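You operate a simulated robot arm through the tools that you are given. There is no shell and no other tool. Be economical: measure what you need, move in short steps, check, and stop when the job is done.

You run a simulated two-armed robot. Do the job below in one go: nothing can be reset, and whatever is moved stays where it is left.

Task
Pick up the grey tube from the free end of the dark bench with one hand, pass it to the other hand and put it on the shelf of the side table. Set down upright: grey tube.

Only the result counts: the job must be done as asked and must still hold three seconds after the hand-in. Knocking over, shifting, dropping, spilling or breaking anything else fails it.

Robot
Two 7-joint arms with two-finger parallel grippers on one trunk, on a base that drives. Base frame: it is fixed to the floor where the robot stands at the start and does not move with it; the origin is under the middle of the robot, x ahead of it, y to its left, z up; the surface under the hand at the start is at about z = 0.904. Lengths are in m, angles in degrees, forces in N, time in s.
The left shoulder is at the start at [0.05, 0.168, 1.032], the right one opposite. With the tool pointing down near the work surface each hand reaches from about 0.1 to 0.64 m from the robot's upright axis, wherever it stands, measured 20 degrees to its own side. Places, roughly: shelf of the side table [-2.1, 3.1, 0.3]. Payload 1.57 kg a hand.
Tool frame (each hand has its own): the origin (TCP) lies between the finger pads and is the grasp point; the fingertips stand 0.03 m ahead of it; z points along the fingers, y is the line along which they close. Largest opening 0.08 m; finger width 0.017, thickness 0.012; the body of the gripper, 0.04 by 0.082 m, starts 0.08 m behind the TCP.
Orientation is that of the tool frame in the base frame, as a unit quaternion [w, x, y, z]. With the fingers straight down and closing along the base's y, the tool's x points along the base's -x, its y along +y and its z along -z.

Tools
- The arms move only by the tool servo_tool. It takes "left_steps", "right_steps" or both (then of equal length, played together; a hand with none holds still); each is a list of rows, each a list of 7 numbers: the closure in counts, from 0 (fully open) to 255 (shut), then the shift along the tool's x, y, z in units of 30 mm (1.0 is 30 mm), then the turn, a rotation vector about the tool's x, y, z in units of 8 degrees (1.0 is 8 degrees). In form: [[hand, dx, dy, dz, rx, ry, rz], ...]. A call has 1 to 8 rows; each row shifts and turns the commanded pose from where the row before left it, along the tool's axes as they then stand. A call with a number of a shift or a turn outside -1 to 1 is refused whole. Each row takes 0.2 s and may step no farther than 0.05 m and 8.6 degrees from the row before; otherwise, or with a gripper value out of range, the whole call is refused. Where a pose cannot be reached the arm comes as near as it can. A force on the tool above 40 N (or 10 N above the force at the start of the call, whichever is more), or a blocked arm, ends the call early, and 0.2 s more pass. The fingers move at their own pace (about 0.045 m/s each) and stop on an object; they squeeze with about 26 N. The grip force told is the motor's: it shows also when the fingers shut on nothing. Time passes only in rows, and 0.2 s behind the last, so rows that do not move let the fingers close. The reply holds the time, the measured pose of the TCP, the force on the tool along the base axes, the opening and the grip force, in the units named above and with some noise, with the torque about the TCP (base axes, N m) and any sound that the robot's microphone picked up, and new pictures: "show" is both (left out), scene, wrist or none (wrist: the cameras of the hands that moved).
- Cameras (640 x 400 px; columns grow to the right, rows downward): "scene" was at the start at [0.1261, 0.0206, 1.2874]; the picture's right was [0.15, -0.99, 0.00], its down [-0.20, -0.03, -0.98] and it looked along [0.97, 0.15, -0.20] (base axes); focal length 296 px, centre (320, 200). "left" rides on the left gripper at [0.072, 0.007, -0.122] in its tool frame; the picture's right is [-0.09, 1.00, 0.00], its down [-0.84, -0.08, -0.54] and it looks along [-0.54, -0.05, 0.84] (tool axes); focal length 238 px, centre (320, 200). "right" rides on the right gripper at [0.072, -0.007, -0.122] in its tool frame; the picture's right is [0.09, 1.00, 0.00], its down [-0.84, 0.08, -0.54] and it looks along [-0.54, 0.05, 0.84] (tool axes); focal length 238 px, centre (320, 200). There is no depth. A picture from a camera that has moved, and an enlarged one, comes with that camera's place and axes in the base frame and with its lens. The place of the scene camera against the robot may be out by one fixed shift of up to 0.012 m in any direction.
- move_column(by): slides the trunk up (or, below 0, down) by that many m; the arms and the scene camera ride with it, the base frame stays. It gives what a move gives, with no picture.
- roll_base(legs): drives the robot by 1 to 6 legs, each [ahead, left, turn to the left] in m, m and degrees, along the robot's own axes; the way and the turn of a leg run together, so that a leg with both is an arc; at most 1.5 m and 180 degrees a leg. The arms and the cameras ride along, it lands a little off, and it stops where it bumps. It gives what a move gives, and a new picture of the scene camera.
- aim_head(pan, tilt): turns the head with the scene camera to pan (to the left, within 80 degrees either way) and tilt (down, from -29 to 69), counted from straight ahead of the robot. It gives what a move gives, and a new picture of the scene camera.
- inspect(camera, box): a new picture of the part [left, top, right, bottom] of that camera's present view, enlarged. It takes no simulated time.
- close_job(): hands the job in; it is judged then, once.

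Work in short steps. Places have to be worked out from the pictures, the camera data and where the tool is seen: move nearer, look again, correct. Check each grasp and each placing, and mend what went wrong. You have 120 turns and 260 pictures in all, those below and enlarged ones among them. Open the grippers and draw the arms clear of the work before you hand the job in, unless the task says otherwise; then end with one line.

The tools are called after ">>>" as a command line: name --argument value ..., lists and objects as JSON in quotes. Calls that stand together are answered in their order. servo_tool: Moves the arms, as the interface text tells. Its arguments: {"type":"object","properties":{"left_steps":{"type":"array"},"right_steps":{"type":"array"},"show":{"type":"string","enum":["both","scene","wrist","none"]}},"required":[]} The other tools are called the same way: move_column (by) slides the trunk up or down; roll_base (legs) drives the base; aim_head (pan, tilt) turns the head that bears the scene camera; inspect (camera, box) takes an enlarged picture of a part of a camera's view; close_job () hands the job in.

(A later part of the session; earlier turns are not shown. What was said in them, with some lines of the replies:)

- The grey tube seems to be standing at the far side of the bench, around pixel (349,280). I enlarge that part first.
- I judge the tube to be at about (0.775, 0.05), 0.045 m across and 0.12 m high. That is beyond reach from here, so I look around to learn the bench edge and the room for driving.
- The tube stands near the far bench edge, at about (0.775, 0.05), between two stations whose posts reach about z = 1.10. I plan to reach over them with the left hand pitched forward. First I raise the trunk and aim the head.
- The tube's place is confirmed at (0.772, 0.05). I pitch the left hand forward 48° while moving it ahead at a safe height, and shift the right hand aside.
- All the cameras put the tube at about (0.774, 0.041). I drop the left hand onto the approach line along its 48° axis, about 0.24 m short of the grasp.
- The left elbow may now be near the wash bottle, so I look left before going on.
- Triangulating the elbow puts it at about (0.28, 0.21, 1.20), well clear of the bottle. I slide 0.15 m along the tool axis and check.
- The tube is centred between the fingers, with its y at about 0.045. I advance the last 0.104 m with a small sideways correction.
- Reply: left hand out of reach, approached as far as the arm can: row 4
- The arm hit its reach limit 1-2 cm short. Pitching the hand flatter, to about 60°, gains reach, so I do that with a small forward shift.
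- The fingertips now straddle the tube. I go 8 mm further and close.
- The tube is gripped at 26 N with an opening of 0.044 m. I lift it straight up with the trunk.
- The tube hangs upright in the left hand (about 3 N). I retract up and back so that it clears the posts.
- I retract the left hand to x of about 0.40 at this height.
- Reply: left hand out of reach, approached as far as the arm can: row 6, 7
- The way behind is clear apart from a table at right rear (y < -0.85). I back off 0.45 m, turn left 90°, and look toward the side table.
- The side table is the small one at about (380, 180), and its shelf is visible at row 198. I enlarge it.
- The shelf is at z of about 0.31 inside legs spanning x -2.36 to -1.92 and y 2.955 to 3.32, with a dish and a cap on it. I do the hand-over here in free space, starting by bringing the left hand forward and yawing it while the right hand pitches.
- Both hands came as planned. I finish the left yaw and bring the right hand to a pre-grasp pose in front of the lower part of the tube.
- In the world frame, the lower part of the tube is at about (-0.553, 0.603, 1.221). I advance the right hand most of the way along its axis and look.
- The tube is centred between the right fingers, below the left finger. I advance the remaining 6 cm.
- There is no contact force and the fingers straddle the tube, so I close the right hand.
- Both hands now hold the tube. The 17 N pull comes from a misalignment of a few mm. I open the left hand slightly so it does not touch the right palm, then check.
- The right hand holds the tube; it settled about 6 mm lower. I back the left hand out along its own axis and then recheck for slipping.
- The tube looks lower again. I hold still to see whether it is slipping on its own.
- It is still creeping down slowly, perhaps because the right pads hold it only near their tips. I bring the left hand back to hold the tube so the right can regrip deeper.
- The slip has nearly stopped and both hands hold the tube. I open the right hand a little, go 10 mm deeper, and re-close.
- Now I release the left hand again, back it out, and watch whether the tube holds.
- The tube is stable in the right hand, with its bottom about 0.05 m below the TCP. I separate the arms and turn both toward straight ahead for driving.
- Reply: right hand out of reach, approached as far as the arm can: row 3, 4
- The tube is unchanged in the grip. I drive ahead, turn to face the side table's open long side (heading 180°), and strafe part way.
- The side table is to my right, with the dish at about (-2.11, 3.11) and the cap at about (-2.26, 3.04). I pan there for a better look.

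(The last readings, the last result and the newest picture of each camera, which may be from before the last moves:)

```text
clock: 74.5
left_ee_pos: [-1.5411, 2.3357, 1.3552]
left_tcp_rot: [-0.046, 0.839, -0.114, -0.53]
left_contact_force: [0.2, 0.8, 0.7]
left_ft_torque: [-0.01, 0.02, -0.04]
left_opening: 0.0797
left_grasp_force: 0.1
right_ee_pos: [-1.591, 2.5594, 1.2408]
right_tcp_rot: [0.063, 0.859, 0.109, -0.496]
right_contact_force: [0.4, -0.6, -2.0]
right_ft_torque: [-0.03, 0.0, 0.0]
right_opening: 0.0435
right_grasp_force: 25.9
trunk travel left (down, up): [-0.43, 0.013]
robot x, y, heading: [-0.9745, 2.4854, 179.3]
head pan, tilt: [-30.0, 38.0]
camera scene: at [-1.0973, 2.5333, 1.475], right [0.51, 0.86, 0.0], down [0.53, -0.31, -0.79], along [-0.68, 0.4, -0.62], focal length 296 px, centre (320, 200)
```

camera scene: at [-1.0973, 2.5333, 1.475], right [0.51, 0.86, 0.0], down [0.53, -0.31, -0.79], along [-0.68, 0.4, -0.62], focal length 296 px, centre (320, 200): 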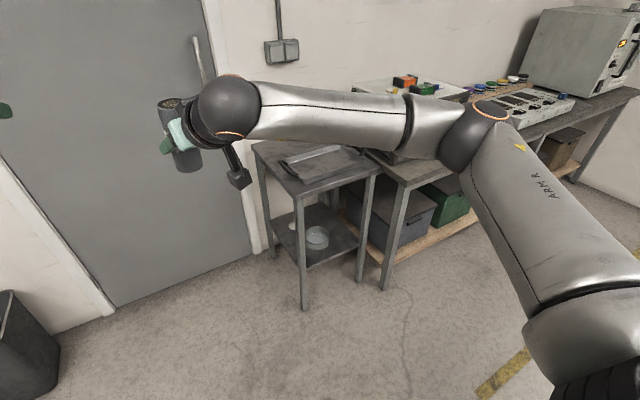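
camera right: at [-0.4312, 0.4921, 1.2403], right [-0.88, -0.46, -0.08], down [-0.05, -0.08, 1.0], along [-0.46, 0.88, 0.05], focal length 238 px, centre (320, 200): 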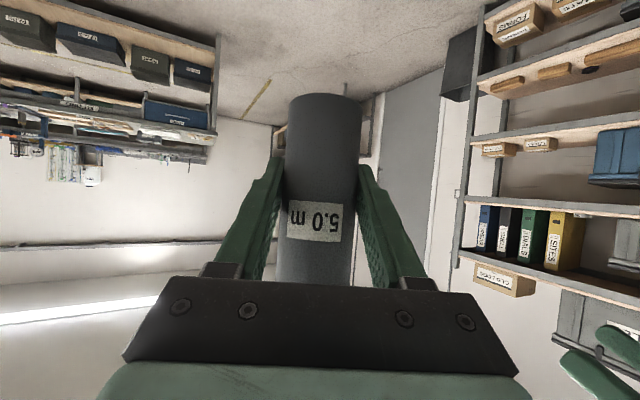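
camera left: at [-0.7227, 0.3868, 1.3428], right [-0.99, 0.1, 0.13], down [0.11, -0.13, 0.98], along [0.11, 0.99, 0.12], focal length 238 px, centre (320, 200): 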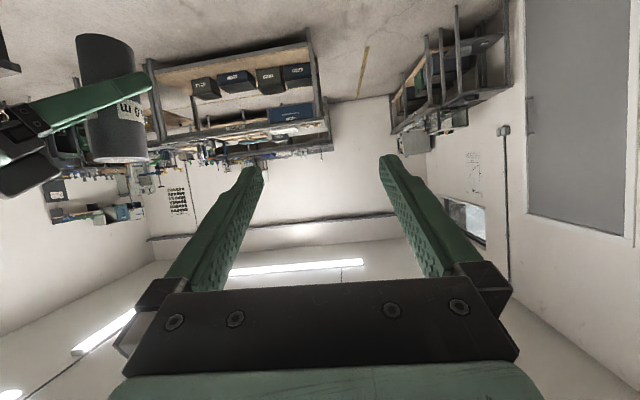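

The legs are at B(-1.93, 2.93), C(-1.92, 3.29) and A(-2.36, 2.92), with the dish near (-2.08, 3.10). The free spot is at the shelf's front corner near (-2.0, 3.02). I straighten the right hand, pull the left one clear, and drive closer.

>>> servo_tool --left_steps '[[0, 0, 1, -0.6, 0, 0, 0], [0, 0, 1, -0.6, 0, 0, 0], [0, 0, 1, -0.6, 0, 0, 0], [0, 0, 1, -0.6, 0, 0, 0]]' --right_steps '[[255, 0, 0, 0, 0.81, 0, 0.47], [255, 0, 0, 0, 0.81, 0, 0.47], [255, 0, 0, 0, 0, 0, 0], [255, 0, 0, 0, 0, 0, 0]]' --show "wrist"

>>> roll_base --legs '[[0.2, 0, 0.5], [0, -0.45, 0]]'

```text
clock: 75.5
left_ee_pos: [-1.5047, 2.2062, 1.3872]
left_tcp_rot: [-0.046, 0.839, -0.114, -0.53]
left_contact_force: [0.9, -0.4, 0.7]
left_ft_torque: [0.01, -0.01, 0.04]
left_opening: 0.0801
left_grasp_force: 0.1
right_ee_pos: [-1.5903, 2.5585, 1.243]
right_tcp_rot: [-0.003, 0.866, -0.004, -0.5]
right_contact_force: [-0.1, 0.5, -2.5]
right_ft_torque: [0.02, 0.01, -0.02]
right_opening: 0.0432
right_grasp_force: 25.3
trunk travel left (down, up): [-0.43, 0.013]
robot x, y, heading: [-0.9731, 2.4868, 179.8]
head pan, tilt: [-30.0, 38.0]
camera right: at [-1.4477, 2.5629, 1.2405], right [0.04, -1.0, -0.08], down [0.05, -0.08, 1.0], along [-1.0, -0.04, 0.05], focal length 238 px, centre (320, 200)
camera left: at [-1.3692, 2.1648, 1.3762], right [-0.28, -0.95, 0.13], down [0.15, 0.09, 0.98], along [-0.95, 0.29, 0.12], focal length 238 px, centre (320, 200)
```

right: 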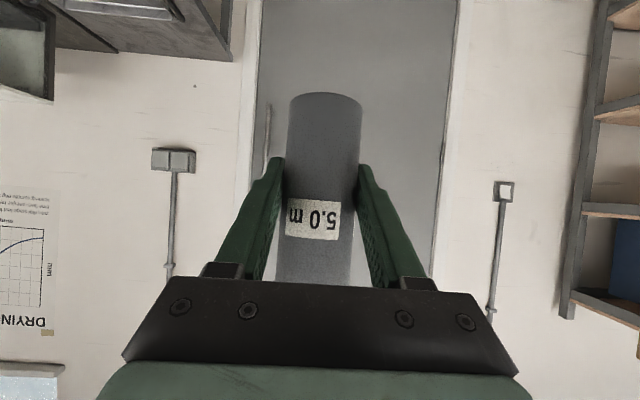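
left: 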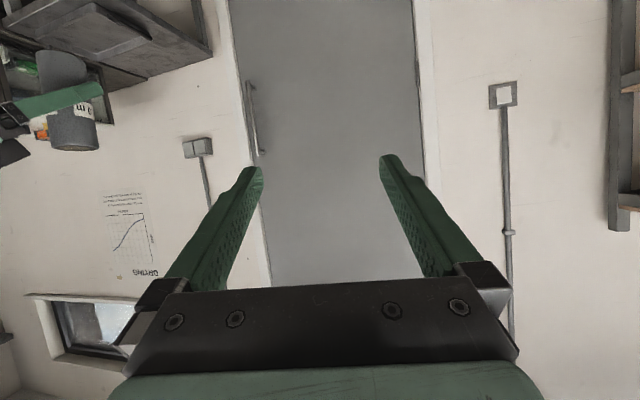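

```text
clock: 81.1
left_ee_pos: [-1.7031, 2.6414, 1.3881]
left_tcp_rot: [-0.043, 0.839, -0.111, -0.531]
left_contact_force: [-0.2, 1.0, -0.2]
left_ft_torque: [-0.03, -0.01, 0.0]
left_opening: 0.0797
left_grasp_force: 0.0
right_ee_pos: [-1.7899, 2.9929, 1.241]
right_tcp_rot: [-0.001, 0.866, -0.002, -0.5]
right_contact_force: [0.1, -0.5, -2.1]
right_ft_torque: [-0.02, -0.01, 0.0]
right_opening: 0.0432
right_grasp_force: 25.5
trunk travel left (down, up): [-0.43, 0.013]
robot x, y, heading: [-1.1758, 2.92, 179.7]
head pan, tilt: [-30.0, 38.0]
camera scene: at [-1.2967, 2.9708, 1.475], right [0.5, 0.86, 0.0], down [0.53, -0.31, -0.79], along [-0.68, 0.4, -0.62], focal length 296 px, centre (320, 200)
```

scene: 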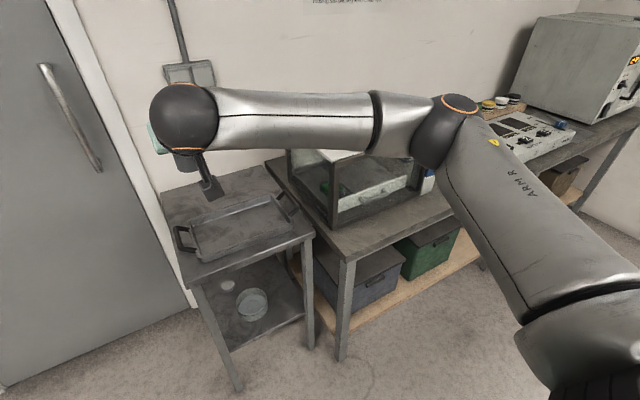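

I inspect the shelf in detail.

>>> inspect --camera "scene" --box '[160, 220, 360, 400]'

```text
2.22 times, centred on (260, 310) of scene
camera zoom: at [-1.2967, 2.9708, 1.475], right [0.5, 0.86, 0.0], down [0.53, -0.31, -0.79], along [-0.68, 0.4, -0.62], focal length 659 px, centre (453, -44)
```

zoom: 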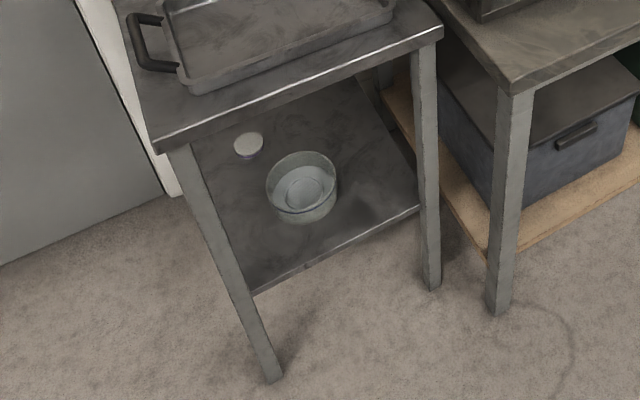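

The dish spans about x -2.135 to -2.005 and y 3.03 to 3.155. The free front-right area is at about (-1.99, 3.205), with leg C's inner face at y = 3.267. I strafe right a bit and lower the trunk.

>>> roll_base --legs '[[0, -0.12, 0]]'

>>> move_column --by -0.42

>>> aim_head --pan -20 --tilt 35

```text
clock: 82.8
left_ee_pos: [-1.7024, 2.7572, 1.3884]
left_tcp_rot: [-0.043, 0.839, -0.109, -0.531]
left_contact_force: [0.3, 0.7, 0.8]
left_ft_torque: [0.0, 0.02, -0.04]
left_opening: 0.0799
left_grasp_force: 0.0
right_ee_pos: [-1.7906, 3.1094, 1.2408]
right_tcp_rot: [0.0, 0.866, 0.0, -0.5]
right_contact_force: [0.7, 0.4, -2.3]
right_ft_torque: [0.01, 0.0, 0.0]
right_opening: 0.0436
right_grasp_force: 25.8
trunk travel left (down, up): [-0.43, 0.013]
robot x, y, heading: [-1.1758, 3.0404, 179.9]
head pan, tilt: [-30.0, 38.0]
camera scene: at [-1.2965, 3.0878, 1.475], right [0.5, 0.87, 0.0], down [0.53, -0.31, -0.79], along [-0.68, 0.39, -0.62], focal length 296 px, centre (320, 200)
```

scene: 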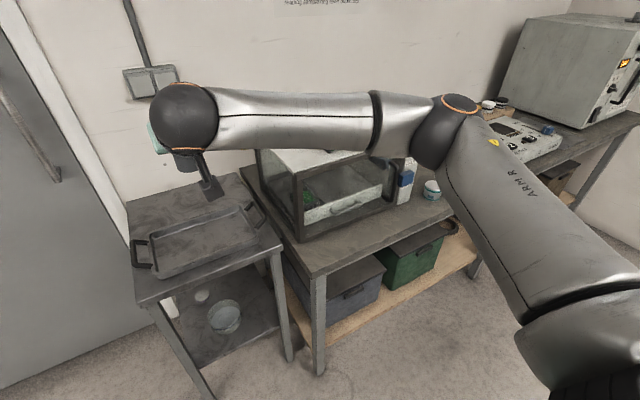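

```text
refused: -0.42 is not a number from -0.4 to 0.4
```

```text
clock: 83.5
left_ee_pos: [-1.7016, 2.7568, 1.3887]
left_tcp_rot: [-0.044, 0.839, -0.11, -0.53]
left_contact_force: [0.6, 0.1, -0.3]
left_ft_torque: [-0.02, 0.0, -0.03]
left_opening: 0.0801
left_grasp_force: 0.0
right_ee_pos: [-1.7891, 3.1081, 1.2424]
right_tcp_rot: [0.0, 0.867, 0.0, -0.499]
right_contact_force: [-0.4, 0.4, -1.6]
right_ft_torque: [-0.01, 0.0, 0.03]
right_opening: 0.0436
right_grasp_force: 25.7
trunk travel left (down, up): [-0.43, 0.013]
robot x, y, heading: [-1.1761, 3.0408, 179.6]
head pan, tilt: [-20.0, 35.0]
camera scene: at [-1.3046, 3.0743, 1.4795], right [0.34, 0.94, 0.0], down [0.54, -0.2, -0.82], along [-0.77, 0.28, -0.57], focal length 296 px, centre (320, 200)
```

scene: 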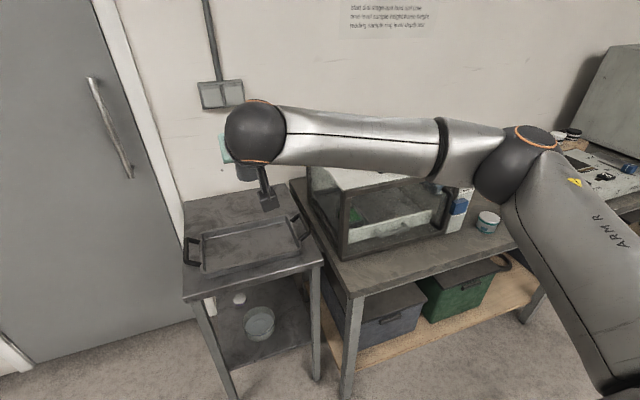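

The right elbow is at about (-1.52, 3.37), clear of the long bench (front x of about -1.8), and the tube is about 0.12 m in front of the table. I lower the trunk by 0.4.

>>> move_column --by -0.4

>>> aim_head --pan -20 --tilt 40

```text
clock: 87.3
left_ee_pos: [-1.7033, 2.7577, 0.988]
left_tcp_rot: [-0.043, 0.839, -0.11, -0.531]
left_contact_force: [0.2, 1.5, 0.3]
left_ft_torque: [-0.02, 0.0, 0.01]
left_opening: 0.0801
left_grasp_force: 0.1
right_ee_pos: [-1.7887, 3.1092, 0.8416]
right_tcp_rot: [-0.001, 0.866, -0.002, -0.5]
right_contact_force: [-0.4, 0.1, -2.2]
right_ft_torque: [-0.01, -0.02, 0.0]
right_opening: 0.0433
right_grasp_force: 26.3
trunk travel left (down, up): [-0.03, 0.413]
robot x, y, heading: [-1.179, 3.0405, 180.0]
head pan, tilt: [-20.0, 35.0]
```

```text
clock: 88.0
left_ee_pos: [-1.7025, 2.7563, 0.9882]
left_tcp_rot: [-0.044, 0.839, -0.111, -0.531]
left_contact_force: [-0.4, -0.2, 0.4]
left_ft_torque: [-0.06, -0.01, -0.02]
left_opening: 0.0801
left_grasp_force: 0.0
right_ee_pos: [-1.7898, 3.1091, 0.8412]
right_tcp_rot: [-0.001, 0.866, -0.001, -0.5]
right_contact_force: [-0.6, 0.0, -2.9]
right_ft_torque: [0.03, 0.0, -0.02]
right_opening: 0.0432
right_grasp_force: 25.8
trunk travel left (down, up): [-0.03, 0.413]
robot x, y, heading: [-1.1745, 3.0393, 180.0]
head pan, tilt: [-20.0, 40.0]
camera scene: at [-1.3016, 3.0733, 1.072], right [0.34, 0.94, 0.0], down [0.6, -0.22, -0.77], along [-0.72, 0.26, -0.64], focal length 296 px, centre (320, 200)
```

scene: 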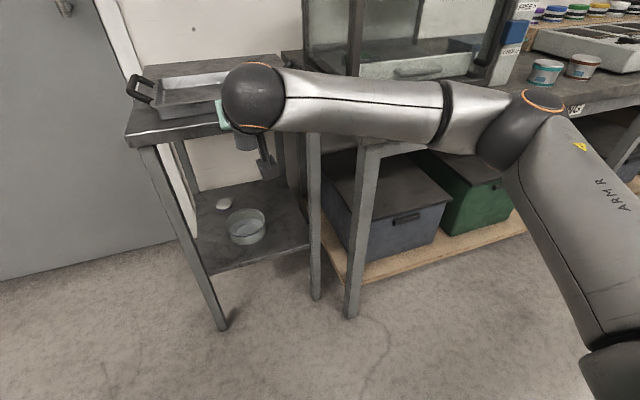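

The view is good. I lower the right hand in front of the table in two stages.

>>> servo_tool --right_steps '[[255, 0.95, -0.226, 0.302, 0, 0, 0], [255, 0.95, -0.226, 0.302, 0, 0, 0], [255, 0.95, -0.226, 0.302, 0, 0, 0], [255, 0.95, -0.226, 0.302, 0, 0, 0], [255, 0.95, -0.226, 0.302, 0, 0, 0], [255, 0.95, -0.226, 0.302, 0, 0, 0], [255, 0.95, -0.226, 0.302, 0, 0, 0]]' --show "both"

```text
clock: 89.6
left_ee_pos: [-1.702, 2.7573, 0.9881]
left_tcp_rot: [-0.043, 0.84, -0.11, -0.53]
left_contact_force: [0.7, 0.1, -0.1]
left_ft_torque: [0.0, 0.01, 0.02]
left_opening: 0.0802
left_grasp_force: 0.2
right_ee_pos: [-1.7459, 3.1561, 0.6387]
right_tcp_rot: [0.0, 0.866, -0.001, -0.5]
right_contact_force: [1.1, -1.0, -3.4]
right_ft_torque: [0.03, 0.01, 0.01]
right_opening: 0.0434
right_grasp_force: 25.9
trunk travel left (down, up): [-0.03, 0.413]
robot x, y, heading: [-1.1746, 3.0369, 179.7]
head pan, tilt: [-20.0, 40.0]
camera scene: at [-1.3015, 3.0732, 1.072], right [0.34, 0.94, 0.0], down [0.6, -0.22, -0.77], along [-0.72, 0.26, -0.64], focal length 296 px, centre (320, 200)
camera right: at [-1.6023, 3.1625, 0.6363], right [0.05, -1.0, -0.08], down [0.05, -0.08, 1.0], along [-1.0, -0.05, 0.05], focal length 238 px, centre (320, 200)
```

scene: 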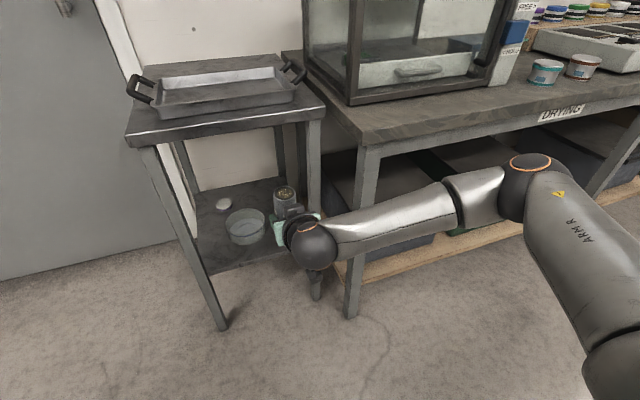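
right: 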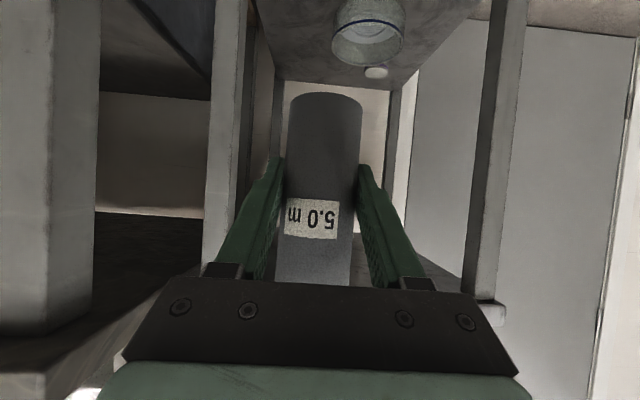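

The wrist view confirms the dish at about (-2.08, 3.075) and leg C's inner face at y of about 3.25. I set the target at (-1.985, 3.188), lower further, and yaw 12° so the hand trails away from the leg.

>>> servo_tool --right_steps '[[255, 0.95, 0, 0.302, 0, 0, 0], [255, 0.95, 0, 0.302, 0, 0, 0], [255, 0.95, 0, 0.302, 0, 0, 0], [255, 0.95, 0, 0.302, 0.324, 0, 0.188], [255, 0.95, 0, 0.302, 0.324, 0, 0.188], [255, 0.95, 0, 0.302, 0.324, 0, 0.188], [255, 0.95, 0, 0.302, 0.324, 0, 0.188]]'

```text
clock: 91.2
left_ee_pos: [-1.7026, 2.7576, 0.9879]
left_tcp_rot: [-0.043, 0.839, -0.11, -0.531]
left_contact_force: [1.3, -1.1, -0.2]
left_ft_torque: [-0.03, 0.01, 0.0]
left_opening: 0.08
left_grasp_force: 0.1
right_ee_pos: [-1.7034, 3.1453, 0.4385]
right_tcp_rot: [-0.052, 0.861, -0.091, -0.497]
right_contact_force: [0.0, -0.1, -2.7]
right_ft_torque: [0.03, -0.02, -0.02]
right_opening: 0.043
right_grasp_force: 25.9
right hand out of reach, approached as far as the arm can: row 3
trunk travel left (down, up): [-0.03, 0.413]
robot x, y, heading: [-1.1765, 3.0357, 180.1]
head pan, tilt: [-20.0, 40.0]
camera scene: at [-1.3015, 3.0733, 1.072], right [0.34, 0.94, 0.0], down [0.6, -0.22, -0.77], along [-0.72, 0.26, -0.64], focal length 296 px, centre (320, 200)
camera right: at [-1.5626, 3.1216, 0.4363], right [-0.16, -0.98, -0.08], down [0.03, -0.09, 1.0], along [-0.99, 0.16, 0.05], focal length 238 px, centre (320, 200)
```

scene: 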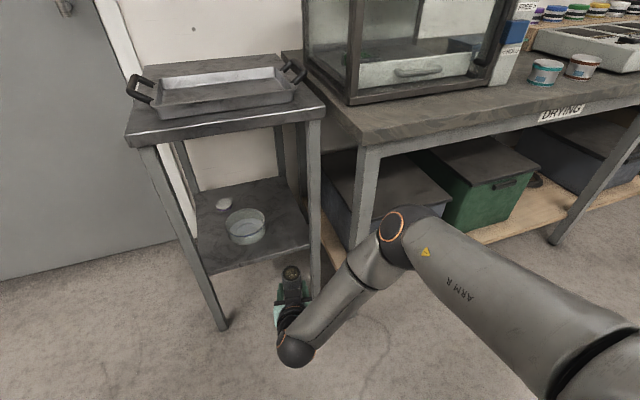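
right: 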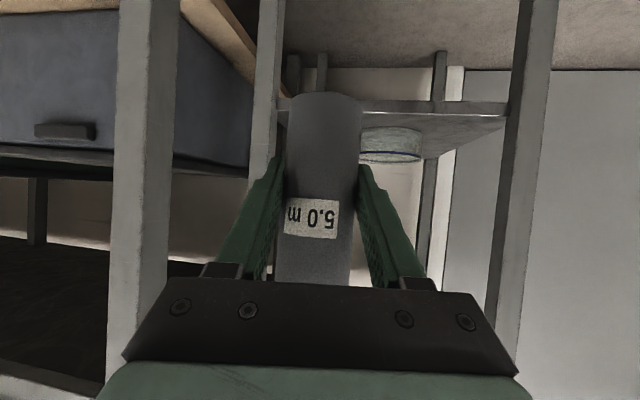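

The tube is low and in front of the shelf, leaning about 4° toward the hand. To keep the right elbow off the long bench corner, I strafe left 8 cm, then reach right and forward while correcting the pitch.

>>> roll_base --legs '[[0, 0.08, 0]]'

>>> servo_tool --right_steps '[[255, -0.17, -0.55, 0.63, 0, 0.125, 0], [255, -0.17, -0.55, 0.63, 0, 0.125, 0], [255, -0.17, -0.55, 0.63, 0, 0.125, 0], [255, -0.17, -0.55, 0.63, 0, 0.125, 0]]'

```text
clock: 92.5
left_ee_pos: [-1.703, 2.6801, 0.99]
left_tcp_rot: [-0.043, 0.839, -0.11, -0.531]
left_contact_force: [-0.1, 0.5, 0.4]
left_ft_torque: [0.0, -0.02, -0.02]
left_opening: 0.08
left_grasp_force: 0.1
right_ee_pos: [-1.7037, 3.0693, 0.4377]
right_tcp_rot: [-0.054, 0.861, -0.092, -0.498]
right_contact_force: [-0.3, 0.5, -1.9]
right_ft_torque: [-0.02, -0.01, 0.01]
right_opening: 0.0431
right_grasp_force: 25.5
trunk travel left (down, up): [-0.03, 0.413]
robot x, y, heading: [-1.1721, 2.9608, 179.8]
head pan, tilt: [-20.0, 40.0]
camera scene: at [-1.3017, 2.9959, 1.072], right [0.34, 0.94, 0.0], down [0.6, -0.22, -0.77], along [-0.72, 0.26, -0.64], focal length 296 px, centre (320, 200)
```

scene: 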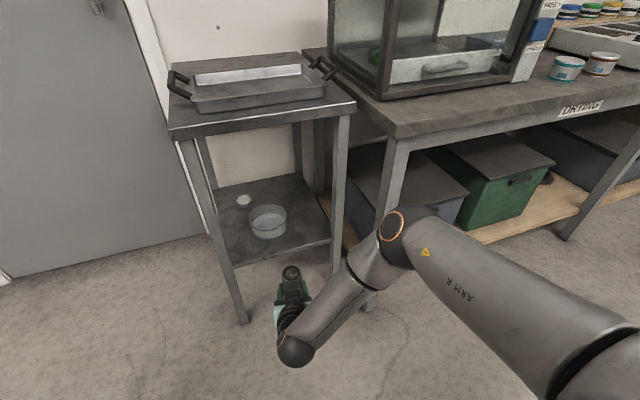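

```text
clock: 93.5
left_ee_pos: [-1.7025, 2.6802, 0.9882]
left_tcp_rot: [-0.044, 0.839, -0.111, -0.531]
left_contact_force: [-0.7, -0.2, -0.6]
left_ft_torque: [0.02, -0.02, 0.01]
left_opening: 0.0801
left_grasp_force: 0.2
right_ee_pos: [-1.7633, 3.1465, 0.4154]
right_tcp_rot: [-0.053, 0.879, -0.096, -0.463]
right_contact_force: [1.0, 0.2, -1.7]
right_ft_torque: [-0.02, -0.01, 0.05]
right_opening: 0.0427
right_grasp_force: 26.2
trunk travel left (down, up): [-0.03, 0.413]
robot x, y, heading: [-1.1761, 2.9605, 179.9]
head pan, tilt: [-20.0, 40.0]
camera scene: at [-1.3017, 2.9958, 1.072], right [0.34, 0.94, 0.0], down [0.6, -0.22, -0.77], along [-0.72, 0.26, -0.64], focal length 296 px, centre (320, 200)
camera right: at [-1.6221, 3.1227, 0.4247], right [-0.16, -0.98, -0.08], down [-0.04, -0.07, 1.0], along [-0.99, 0.17, -0.03], focal length 238 px, centre (320, 200)
```

scene: 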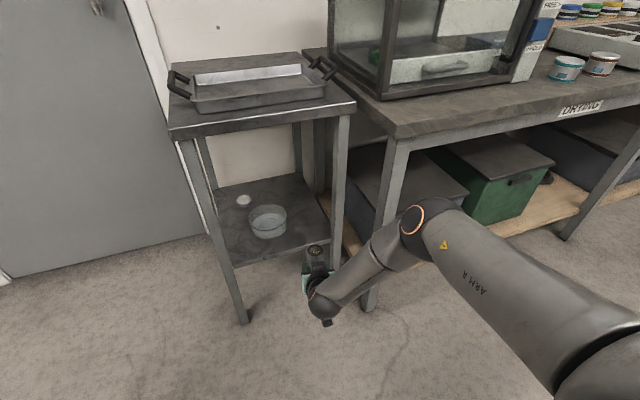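
right: 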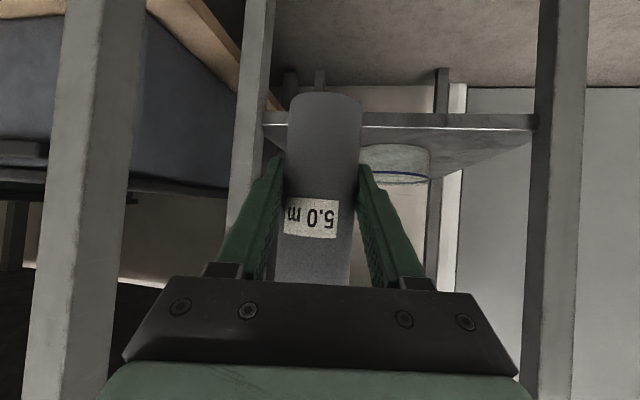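

By my estimate the elbow is at about (-1.54, 3.25, 0.78), clear of the bench corner at (-1.83, 3.37). The shelf top is at about z = 0.317 and the tube bottom at about 0.365. I drive ahead 0.12.

>>> roll_base --legs '[[0.12, 0, 0]]'

>>> inspect --camera "right" --box '[0, 0, 640, 400]'

```text
clock: 94.8
left_ee_pos: [-1.8211, 2.6821, 0.9882]
left_tcp_rot: [-0.044, 0.839, -0.112, -0.531]
left_contact_force: [-0.9, 0.4, -0.4]
left_ft_torque: [0.03, 0.01, -0.03]
left_opening: 0.08
left_grasp_force: 0.0
right_ee_pos: [-1.8802, 3.1497, 0.4166]
right_tcp_rot: [-0.054, 0.879, -0.097, -0.465]
right_contact_force: [-0.1, 0.0, -2.3]
right_ft_torque: [-0.01, 0.0, -0.03]
right_opening: 0.0432
right_grasp_force: 25.5
trunk travel left (down, up): [-0.03, 0.413]
robot x, y, heading: [-1.2958, 2.9565, 179.5]
head pan, tilt: [-20.0, 40.0]
camera scene: at [-1.4197, 2.9967, 1.072], right [0.35, 0.94, 0.0], down [0.6, -0.22, -0.77], along [-0.72, 0.27, -0.64], focal length 296 px, centre (320, 200)
```

scene: 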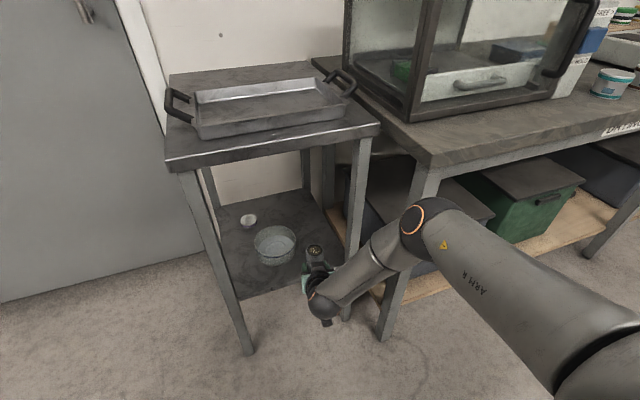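

```text
1.00 times, centred on (320, 200) of right (not enlarged: the box is as wide or as high as the picture)
camera zoom: at [-1.7398, 3.1238, 0.425], right [-0.17, -0.98, -0.08], down [-0.04, -0.07, 1.0], along [-0.99, 0.17, -0.03], focal length 238 px, centre (320, 200)
```

zoom: 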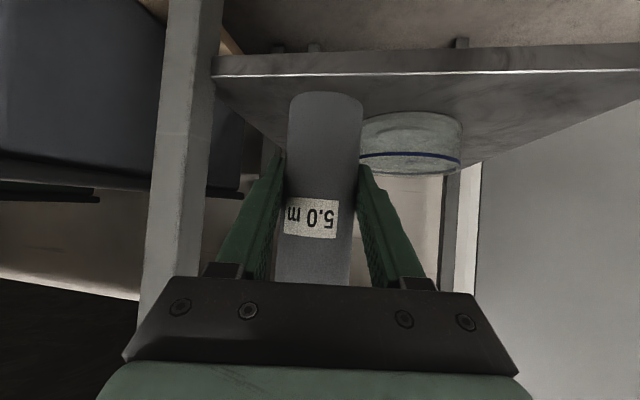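

Leg C's inner face is at y of about 3.256 and the dish centre at about (-2.075, 3.077). I reach the hand 0.11 m onto the shelf at safe height.

>>> servo_tool --right_steps '[[255, -0.43, -0.12, 0.81, 0, 0, 0], [255, -0.43, -0.12, 0.81, 0, 0, 0], [255, -0.43, -0.12, 0.81, 0, 0, 0], [255, -0.43, -0.12, 0.81, 0, 0, 0]]'

>>> inspect --camera "scene" --box '[180, 160, 440, 340]'

```text
clock: 95.8
left_ee_pos: [-1.8223, 2.6822, 0.9878]
left_tcp_rot: [-0.044, 0.839, -0.112, -0.531]
left_contact_force: [-0.1, 1.0, -0.9]
left_ft_torque: [0.01, 0.02, 0.0]
left_opening: 0.08
left_grasp_force: 0.1
right_ee_pos: [-1.9828, 3.1907, 0.4047]
right_tcp_rot: [-0.052, 0.88, -0.095, -0.463]
right_contact_force: [0.2, -0.1, -2.4]
right_ft_torque: [0.01, -0.06, 0.01]
right_opening: 0.0429
right_grasp_force: 25.8
right hand out of reach, approached as far as the arm can: row 4
trunk travel left (down, up): [-0.03, 0.413]
robot x, y, heading: [-1.2938, 2.9621, 179.8]
head pan, tilt: [-20.0, 40.0]
camera scene: at [-1.4197, 2.9967, 1.072], right [0.35, 0.94, 0.0], down [0.6, -0.22, -0.77], along [-0.72, 0.27, -0.64], focal length 296 px, centre (320, 200)
camera right: at [-1.8419, 3.165, 0.4153], right [-0.16, -0.98, -0.08], down [-0.04, -0.07, 1.0], along [-0.99, 0.17, -0.03], focal length 238 px, centre (320, 200)
```

scene: 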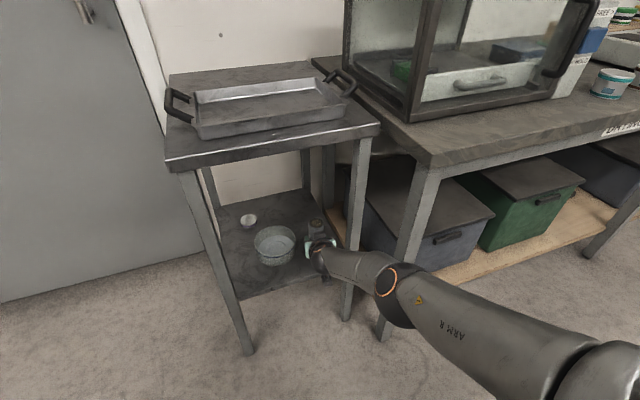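
right: 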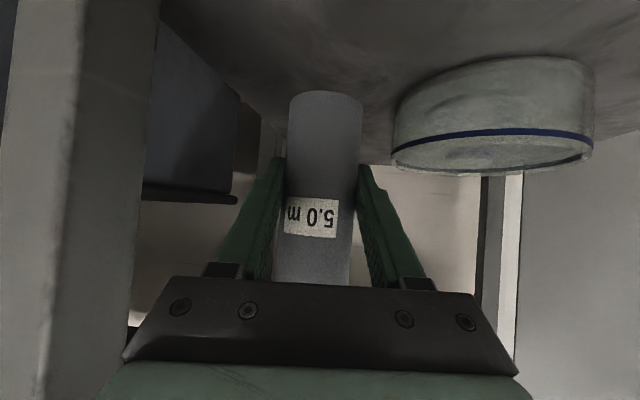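

```text
2.22 times, centred on (310, 250) of scene
camera zoom: at [-1.4197, 2.9967, 1.072], right [0.35, 0.94, 0.0], down [0.6, -0.22, -0.77], along [-0.72, 0.27, -0.64], focal length 659 px, centre (342, 89)
```

zoom: 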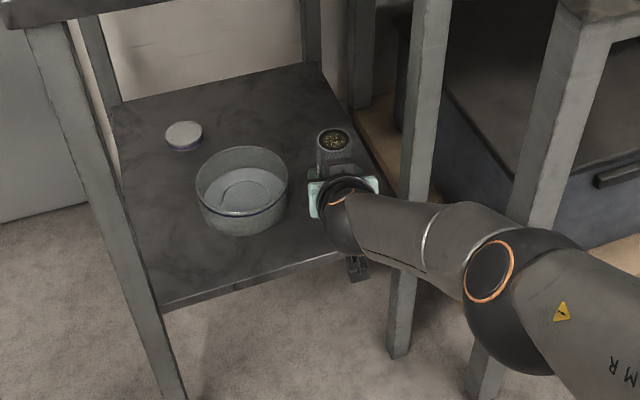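

The hand is at the target with the tube bottom at about 0.355, roughly 0.038 above the shelf. I lower with the last 0.03 of trunk travel, which is purely vertical.

>>> move_column --by -0.028

>>> inspect --camera "right" --box '[0, 0, 640, 400]'

```text
clock: 96.5
left_ee_pos: [-1.8213, 2.682, 0.9598]
left_tcp_rot: [-0.045, 0.839, -0.112, -0.531]
left_contact_force: [-0.5, 0.1, 0.5]
left_ft_torque: [-0.04, 0.01, 0.0]
left_opening: 0.0801
left_grasp_force: 0.1
right_ee_pos: [-1.9832, 3.1898, 0.379]
right_tcp_rot: [-0.053, 0.879, -0.096, -0.464]
right_contact_force: [-0.5, -1.2, -2.7]
right_ft_torque: [0.0, 0.0, -0.01]
right_opening: 0.0431
right_grasp_force: 26.4
trunk travel left (down, up): [-0.002, 0.441]
robot x, y, heading: [-1.2936, 2.9613, 179.9]
head pan, tilt: [-20.0, 40.0]
```

```text
1.00 times, centred on (320, 200) of right (not enlarged: the box is as wide or as high as the picture)
camera zoom: at [-1.8425, 3.1657, 0.3878], right [-0.17, -0.98, -0.08], down [-0.04, -0.07, 1.0], along [-0.99, 0.17, -0.03], focal length 238 px, centre (320, 200)
```

zoom: 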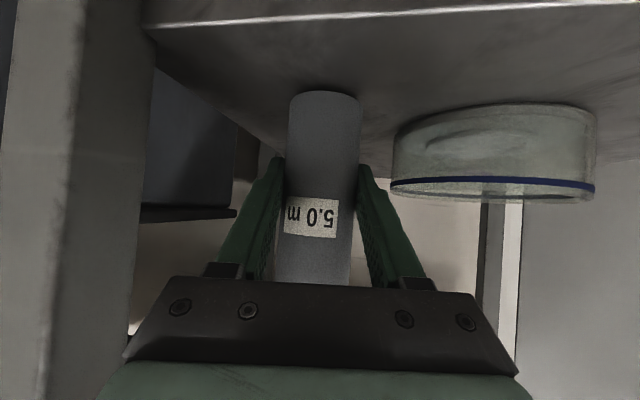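

About 1 cm remains. I lower in small arm steps and watch the force.

>>> servo_tool --right_steps '[[255, 0.11, 0, 0.075, 0, 0, 0], [255, 0.11, 0, 0.075, 0, 0, 0]]' --show "wrist"

```text
clock: 97.1
left_ee_pos: [-1.8215, 2.682, 0.9609]
left_tcp_rot: [-0.044, 0.839, -0.111, -0.531]
left_contact_force: [-0.2, -0.1, 0.1]
left_ft_torque: [-0.01, 0.0, -0.03]
left_opening: 0.0803
left_grasp_force: 0.1
right_ee_pos: [-1.9804, 3.1907, 0.374]
right_tcp_rot: [-0.052, 0.879, -0.096, -0.464]
right_contact_force: [0.3, 0.0, -2.1]
right_ft_torque: [0.0, -0.03, -0.02]
right_opening: 0.0427
right_grasp_force: 26.3
right hand out of reach, approached as far as the arm can: row 2
trunk travel left (down, up): [-0.002, 0.441]
robot x, y, heading: [-1.2926, 2.9626, 179.7]
head pan, tilt: [-20.0, 40.0]
camera right: at [-1.8396, 3.1658, 0.3823], right [-0.17, -0.98, -0.08], down [-0.04, -0.07, 1.0], along [-0.99, 0.17, -0.03], focal length 238 px, centre (320, 200)
```

right: 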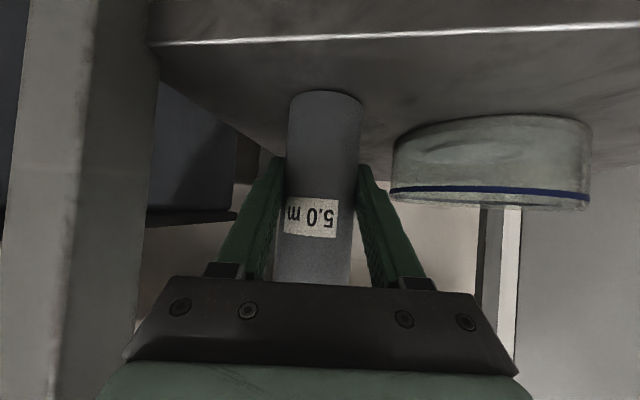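

The arm is at its reach limit with about 6 mm left. I nudge the base ahead 0.025 to regain reach.

>>> roll_base --legs '[[0.025, 0, 0]]'

>>> servo_tool --right_steps '[[255, 0.3, 0, -0.2, 0, 0, 0], [255, 0.11, 0, 0.075, 0, 0, 0]]' --show "wrist"

```text
clock: 97.9
left_ee_pos: [-1.8462, 2.6823, 0.9598]
left_tcp_rot: [-0.044, 0.839, -0.112, -0.531]
left_contact_force: [-1.1, -0.7, 0.8]
left_ft_torque: [0.0, -0.02, 0.0]
left_opening: 0.08
left_grasp_force: 0.1
right_ee_pos: [-2.0048, 3.1898, 0.3724]
right_tcp_rot: [-0.053, 0.879, -0.097, -0.464]
right_contact_force: [-0.7, -1.1, -2.0]
right_ft_torque: [-0.02, 0.0, -0.01]
right_opening: 0.0427
right_grasp_force: 25.8
trunk travel left (down, up): [-0.002, 0.441]
robot x, y, heading: [-1.3163, 2.9571, 179.4]
head pan, tilt: [-20.0, 40.0]
camera scene: at [-1.4441, 2.9968, 1.044], right [0.35, 0.94, 0.0], down [0.6, -0.22, -0.77], along [-0.72, 0.27, -0.64], focal length 296 px, centre (320, 200)
```

scene: 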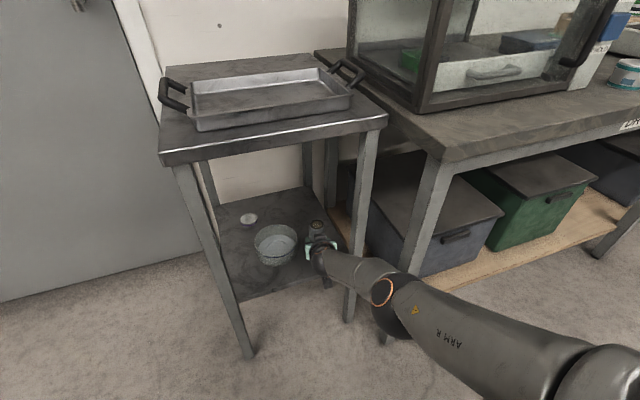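

```text
clock: 98.5
left_ee_pos: [-1.8445, 2.6801, 0.9621]
left_tcp_rot: [-0.044, 0.839, -0.111, -0.531]
left_contact_force: [-0.3, -0.1, -0.2]
left_ft_torque: [0.0, -0.01, 0.01]
left_opening: 0.08
left_grasp_force: 0.1
right_ee_pos: [-1.9955, 3.1887, 0.3718]
right_tcp_rot: [-0.053, 0.877, -0.096, -0.468]
right_contact_force: [3.2, -2.3, 19.4]
right_ft_torque: [0.2, 0.13, -0.09]
right_opening: 0.0432
right_grasp_force: 25.8
trunk travel left (down, up): [-0.002, 0.441]
robot x, y, heading: [-1.3127, 2.9613, 179.6]
head pan, tilt: [-20.0, 40.0]
camera right: at [-1.8555, 3.1635, 0.3802], right [-0.17, -0.98, -0.08], down [-0.03, -0.08, 1.0], along [-0.99, 0.17, -0.02], focal length 238 px, centre (320, 200)
```

right: 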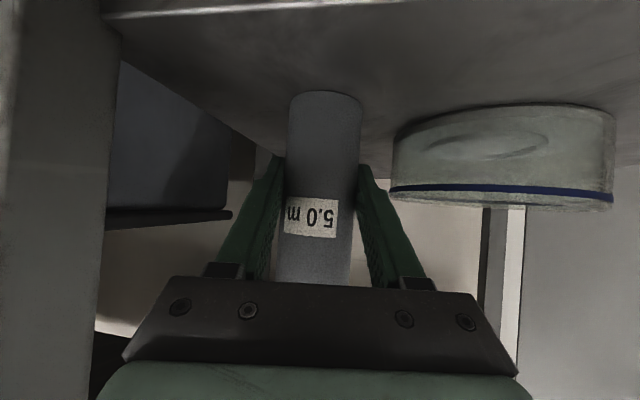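

The tube is on the shelf (19 N upward). I ease up a little so it isn't pressed when released.

>>> servo_tool --right_steps '[[255, -0.1, 0, -0.07, 0, 0, 0], [255, 0, 0, 0, 0, 0, 0]]' --show "wrist"

```text
clock: 99.1
left_ee_pos: [-1.8452, 2.6818, 0.9613]
left_tcp_rot: [-0.044, 0.839, -0.112, -0.531]
left_contact_force: [-0.8, 0.8, -0.3]
left_ft_torque: [-0.02, -0.01, 0.02]
left_opening: 0.0798
left_grasp_force: 0.1
right_ee_pos: [-1.9942, 3.188, 0.3716]
right_tcp_rot: [-0.053, 0.878, -0.096, -0.466]
right_contact_force: [-6.3, -3.0, 12.8]
right_ft_torque: [0.03, 0.34, 0.1]
right_opening: 0.0429
right_grasp_force: 25.8
trunk travel left (down, up): [-0.002, 0.441]
robot x, y, heading: [-1.3169, 2.9617, 180.0]
head pan, tilt: [-20.0, 40.0]
camera right: at [-1.854, 3.164, 0.3803], right [-0.17, -0.98, -0.08], down [-0.04, -0.07, 1.0], along [-0.99, 0.17, -0.03], focal length 238 px, centre (320, 200)
```

right: 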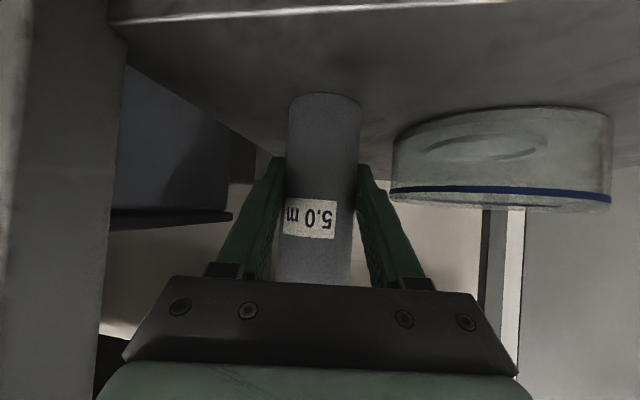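

There are still 13 N, so I raise by another 2-3 mm.

>>> servo_tool --right_steps '[[255, -0.08, 0, -0.055, 0, 0, 0], [255, 0, 0, 0, 0, 0, 0]]' --show "none"

```text
clock: 99.7
left_ee_pos: [-1.8455, 2.6833, 0.9597]
left_tcp_rot: [-0.044, 0.839, -0.112, -0.531]
left_contact_force: [0.5, -0.2, 0.6]
left_ft_torque: [0.03, -0.01, -0.01]
left_opening: 0.0802
left_grasp_force: 0.1
right_ee_pos: [-1.9933, 3.1893, 0.3714]
right_tcp_rot: [-0.053, 0.879, -0.096, -0.464]
right_contact_force: [-2.7, -0.1, 7.2]
right_ft_torque: [0.06, 0.4, 0.04]
right_opening: 0.0427
right_grasp_force: 26.1
trunk travel left (down, up): [-0.002, 0.441]
robot x, y, heading: [-1.3171, 2.9597, 179.5]
head pan, tilt: [-20.0, 40.0]
```

The contact is light now. I open partially so the fingers stay away from the dish and leg, and check that the tube stands.

>>> servo_tool --right_steps '[[110, 0, 0, 0, 0, 0, 0], [95, 0, 0, 0, 0, 0, 0], [75, 0, 0, 0, 0, 0, 0], [75, 0, 0, 0, 0, 0, 0]]'

>>> inspect --camera "scene" --box '[200, 170, 420, 320]'

```text
clock: 100.7
left_ee_pos: [-1.8466, 2.6826, 0.9601]
left_tcp_rot: [-0.045, 0.839, -0.113, -0.531]
left_contact_force: [-1.6, -0.7, -0.7]
left_ft_torque: [0.0, 0.01, 0.01]
left_opening: 0.0798
left_grasp_force: 0.1
right_ee_pos: [-1.9929, 3.1881, 0.3708]
right_tcp_rot: [-0.052, 0.879, -0.096, -0.464]
right_contact_force: [0.4, -0.1, -0.8]
right_ft_torque: [0.0, -0.02, -0.03]
right_opening: 0.0565
right_grasp_force: 0.1
trunk travel left (down, up): [-0.002, 0.441]
robot x, y, heading: [-1.3169, 2.9634, 179.6]
head pan, tilt: [-20.0, 40.0]
camera scene: at [-1.444, 2.9967, 1.044], right [0.35, 0.94, 0.0], down [0.6, -0.22, -0.77], along [-0.72, 0.27, -0.64], focal length 296 px, centre (320, 200)
camera right: at [-1.8539, 3.1637, 0.3803], right [-0.17, -0.98, -0.08], down [-0.04, -0.07, 1.0], along [-0.99, 0.17, -0.03], focal length 238 px, centre (320, 200)
```

scene: 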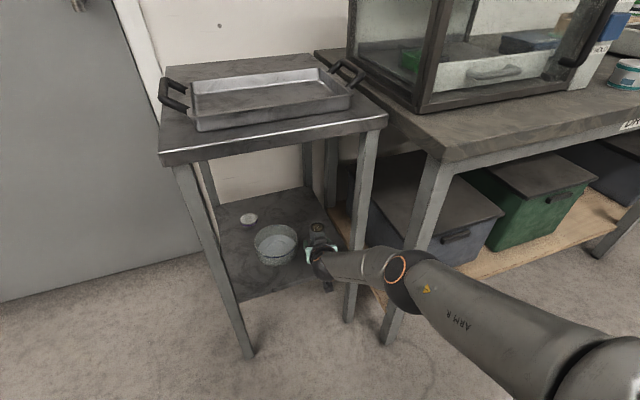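
right: 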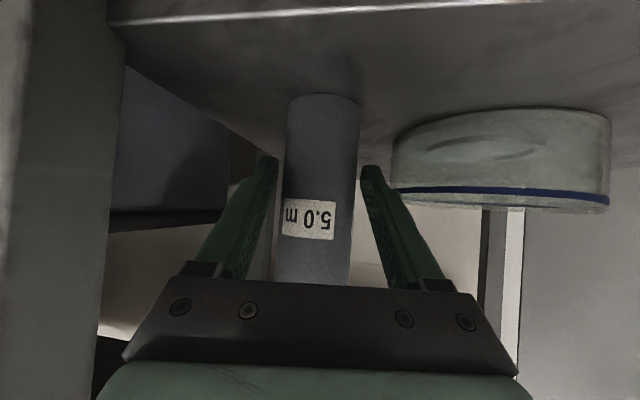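

```text
2.67 times, centred on (310, 245) of scene
camera zoom: at [-1.444, 2.9967, 1.044], right [0.35, 0.94, 0.0], down [0.6, -0.22, -0.77], along [-0.72, 0.27, -0.64], focal length 790 px, centre (347, 80)
```

zoom: 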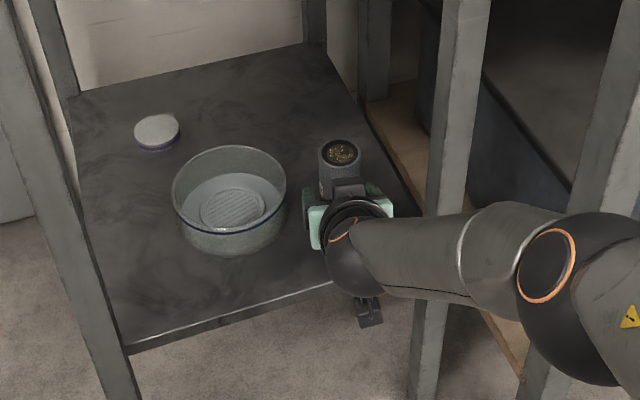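

The tube stands free between the fingers. I withdraw along the tool axis.

>>> servo_tool --right_steps '[[75, 0, 0, -0.6, 0, 0, 0], [75, 0, 0, -0.8, 0, 0, 0], [75, 0, 0, -0.8, 0, 0, 0], [75, 0, 0, -0.8, 0, 0, 0]]'

```text
clock: 101.7
left_ee_pos: [-1.846, 2.6821, 0.9604]
left_tcp_rot: [-0.044, 0.839, -0.112, -0.531]
left_contact_force: [-0.1, 0.6, -0.1]
left_ft_torque: [-0.01, -0.01, -0.01]
left_opening: 0.0802
left_grasp_force: 0.1
right_ee_pos: [-1.9214, 3.1717, 0.4258]
right_tcp_rot: [-0.052, 0.879, -0.096, -0.464]
right_contact_force: [-0.5, 0.6, -0.7]
right_ft_torque: [0.0, 0.02, -0.02]
right_opening: 0.0562
right_grasp_force: 0.0
trunk travel left (down, up): [-0.002, 0.441]
robot x, y, heading: [-1.3171, 2.9602, 179.5]
head pan, tilt: [-20.0, 40.0]
camera scene: at [-1.444, 2.9967, 1.044], right [0.35, 0.94, 0.0], down [0.6, -0.22, -0.77], along [-0.72, 0.27, -0.64], focal length 296 px, centre (320, 200)
camera right: at [-1.7809, 3.1465, 0.4345], right [-0.17, -0.98, -0.08], down [-0.04, -0.07, 1.0], along [-0.99, 0.17, -0.03], focal length 238 px, centre (320, 200)
```

scene: 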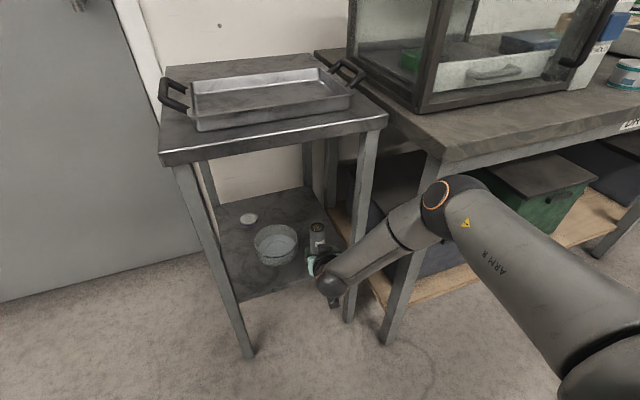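
right: 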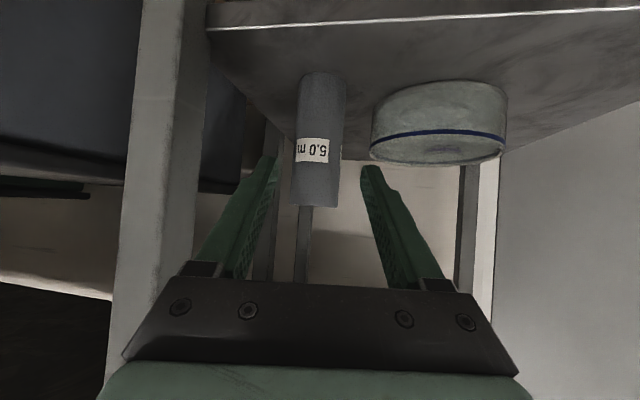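

The tube stands upright. I back the whole robot away, with the arms trailing straight out, and take a final look.

>>> roll_base --legs '[[-0.2, 0, 0]]'

>>> servo_tool --right_steps '[[0, 0, 0, 0, 0, 0, 0], [0, 0, 0, 0, 0, 0, 0]]' --show "wrist"

>>> inspect --camera "scene" --box '[200, 150, 420, 320]'

```text
clock: 103.3
left_ee_pos: [-1.6492, 2.6794, 0.9602]
left_tcp_rot: [-0.043, 0.839, -0.109, -0.531]
left_contact_force: [0.7, 0.1, 0.0]
left_ft_torque: [-0.01, -0.02, -0.01]
left_opening: 0.08
left_grasp_force: 0.2
right_ee_pos: [-1.7255, 3.1674, 0.4246]
right_tcp_rot: [-0.052, 0.879, -0.095, -0.465]
right_contact_force: [-0.4, -0.6, 1.3]
right_ft_torque: [0.01, 0.02, 0.0]
right_opening: 0.0563
right_grasp_force: 0.0
trunk travel left (down, up): [-0.002, 0.441]
robot x, y, heading: [-1.1224, 2.9611, 179.9]
head pan, tilt: [-20.0, 40.0]
camera scene: at [-1.248, 2.9956, 1.044], right [0.34, 0.94, 0.0], down [0.6, -0.22, -0.77], along [-0.72, 0.26, -0.64], focal length 296 px, centre (320, 200)
```

scene: 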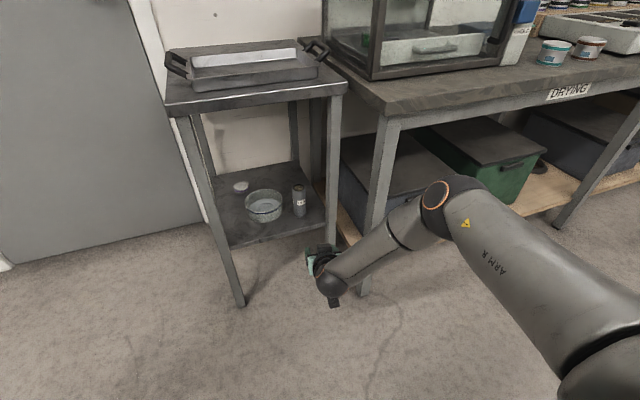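

```text
clock: 103.9
left_ee_pos: [-1.6478, 2.6797, 0.9607]
left_tcp_rot: [-0.043, 0.839, -0.111, -0.531]
left_contact_force: [0.4, 0.5, 0.2]
left_ft_torque: [-0.03, 0.03, -0.01]
left_opening: 0.08
left_grasp_force: 0.0
right_ee_pos: [-1.7264, 3.1681, 0.4256]
right_tcp_rot: [-0.052, 0.879, -0.095, -0.465]
right_contact_force: [-0.5, -0.5, 0.8]
right_ft_torque: [0.0, -0.01, -0.02]
right_opening: 0.0799
right_grasp_force: 0.1
trunk travel left (down, up): [-0.002, 0.441]
robot x, y, heading: [-1.1213, 2.9573, 180.1]
head pan, tilt: [-20.0, 40.0]
camera right: at [-1.5859, 3.1439, 0.4343], right [-0.16, -0.98, -0.08], down [-0.04, -0.07, 1.0], along [-0.99, 0.17, -0.03], focal length 238 px, centre (320, 200)
```

right: 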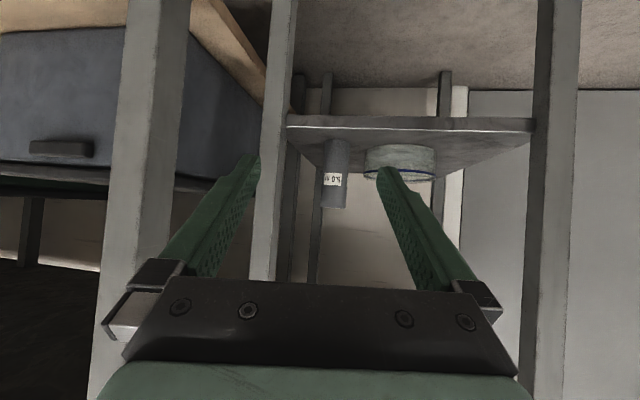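

```text
2.35 times, centred on (310, 235) of scene
camera zoom: at [-1.248, 2.9956, 1.044], right [0.34, 0.94, 0.0], down [0.6, -0.22, -0.77], along [-0.72, 0.26, -0.64], focal length 698 px, centre (344, 118)
```

zoom: 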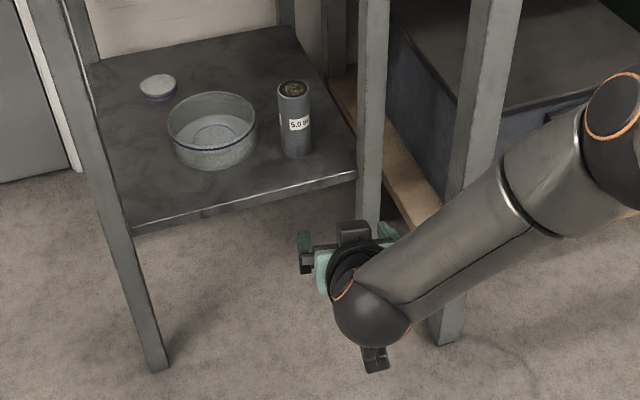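

The tube stands upright on the shelf, the dish and cap are untouched, and both grippers are open and clear. I hand the job in.

>>> close_job

```text
The job is handed in.
```

The grey tube is standing upright on the side table's shelf. The left hand picked it up and passed it to the right, which set it down; nothing else looked moved in the last pictures, and both grippers are open and clear.
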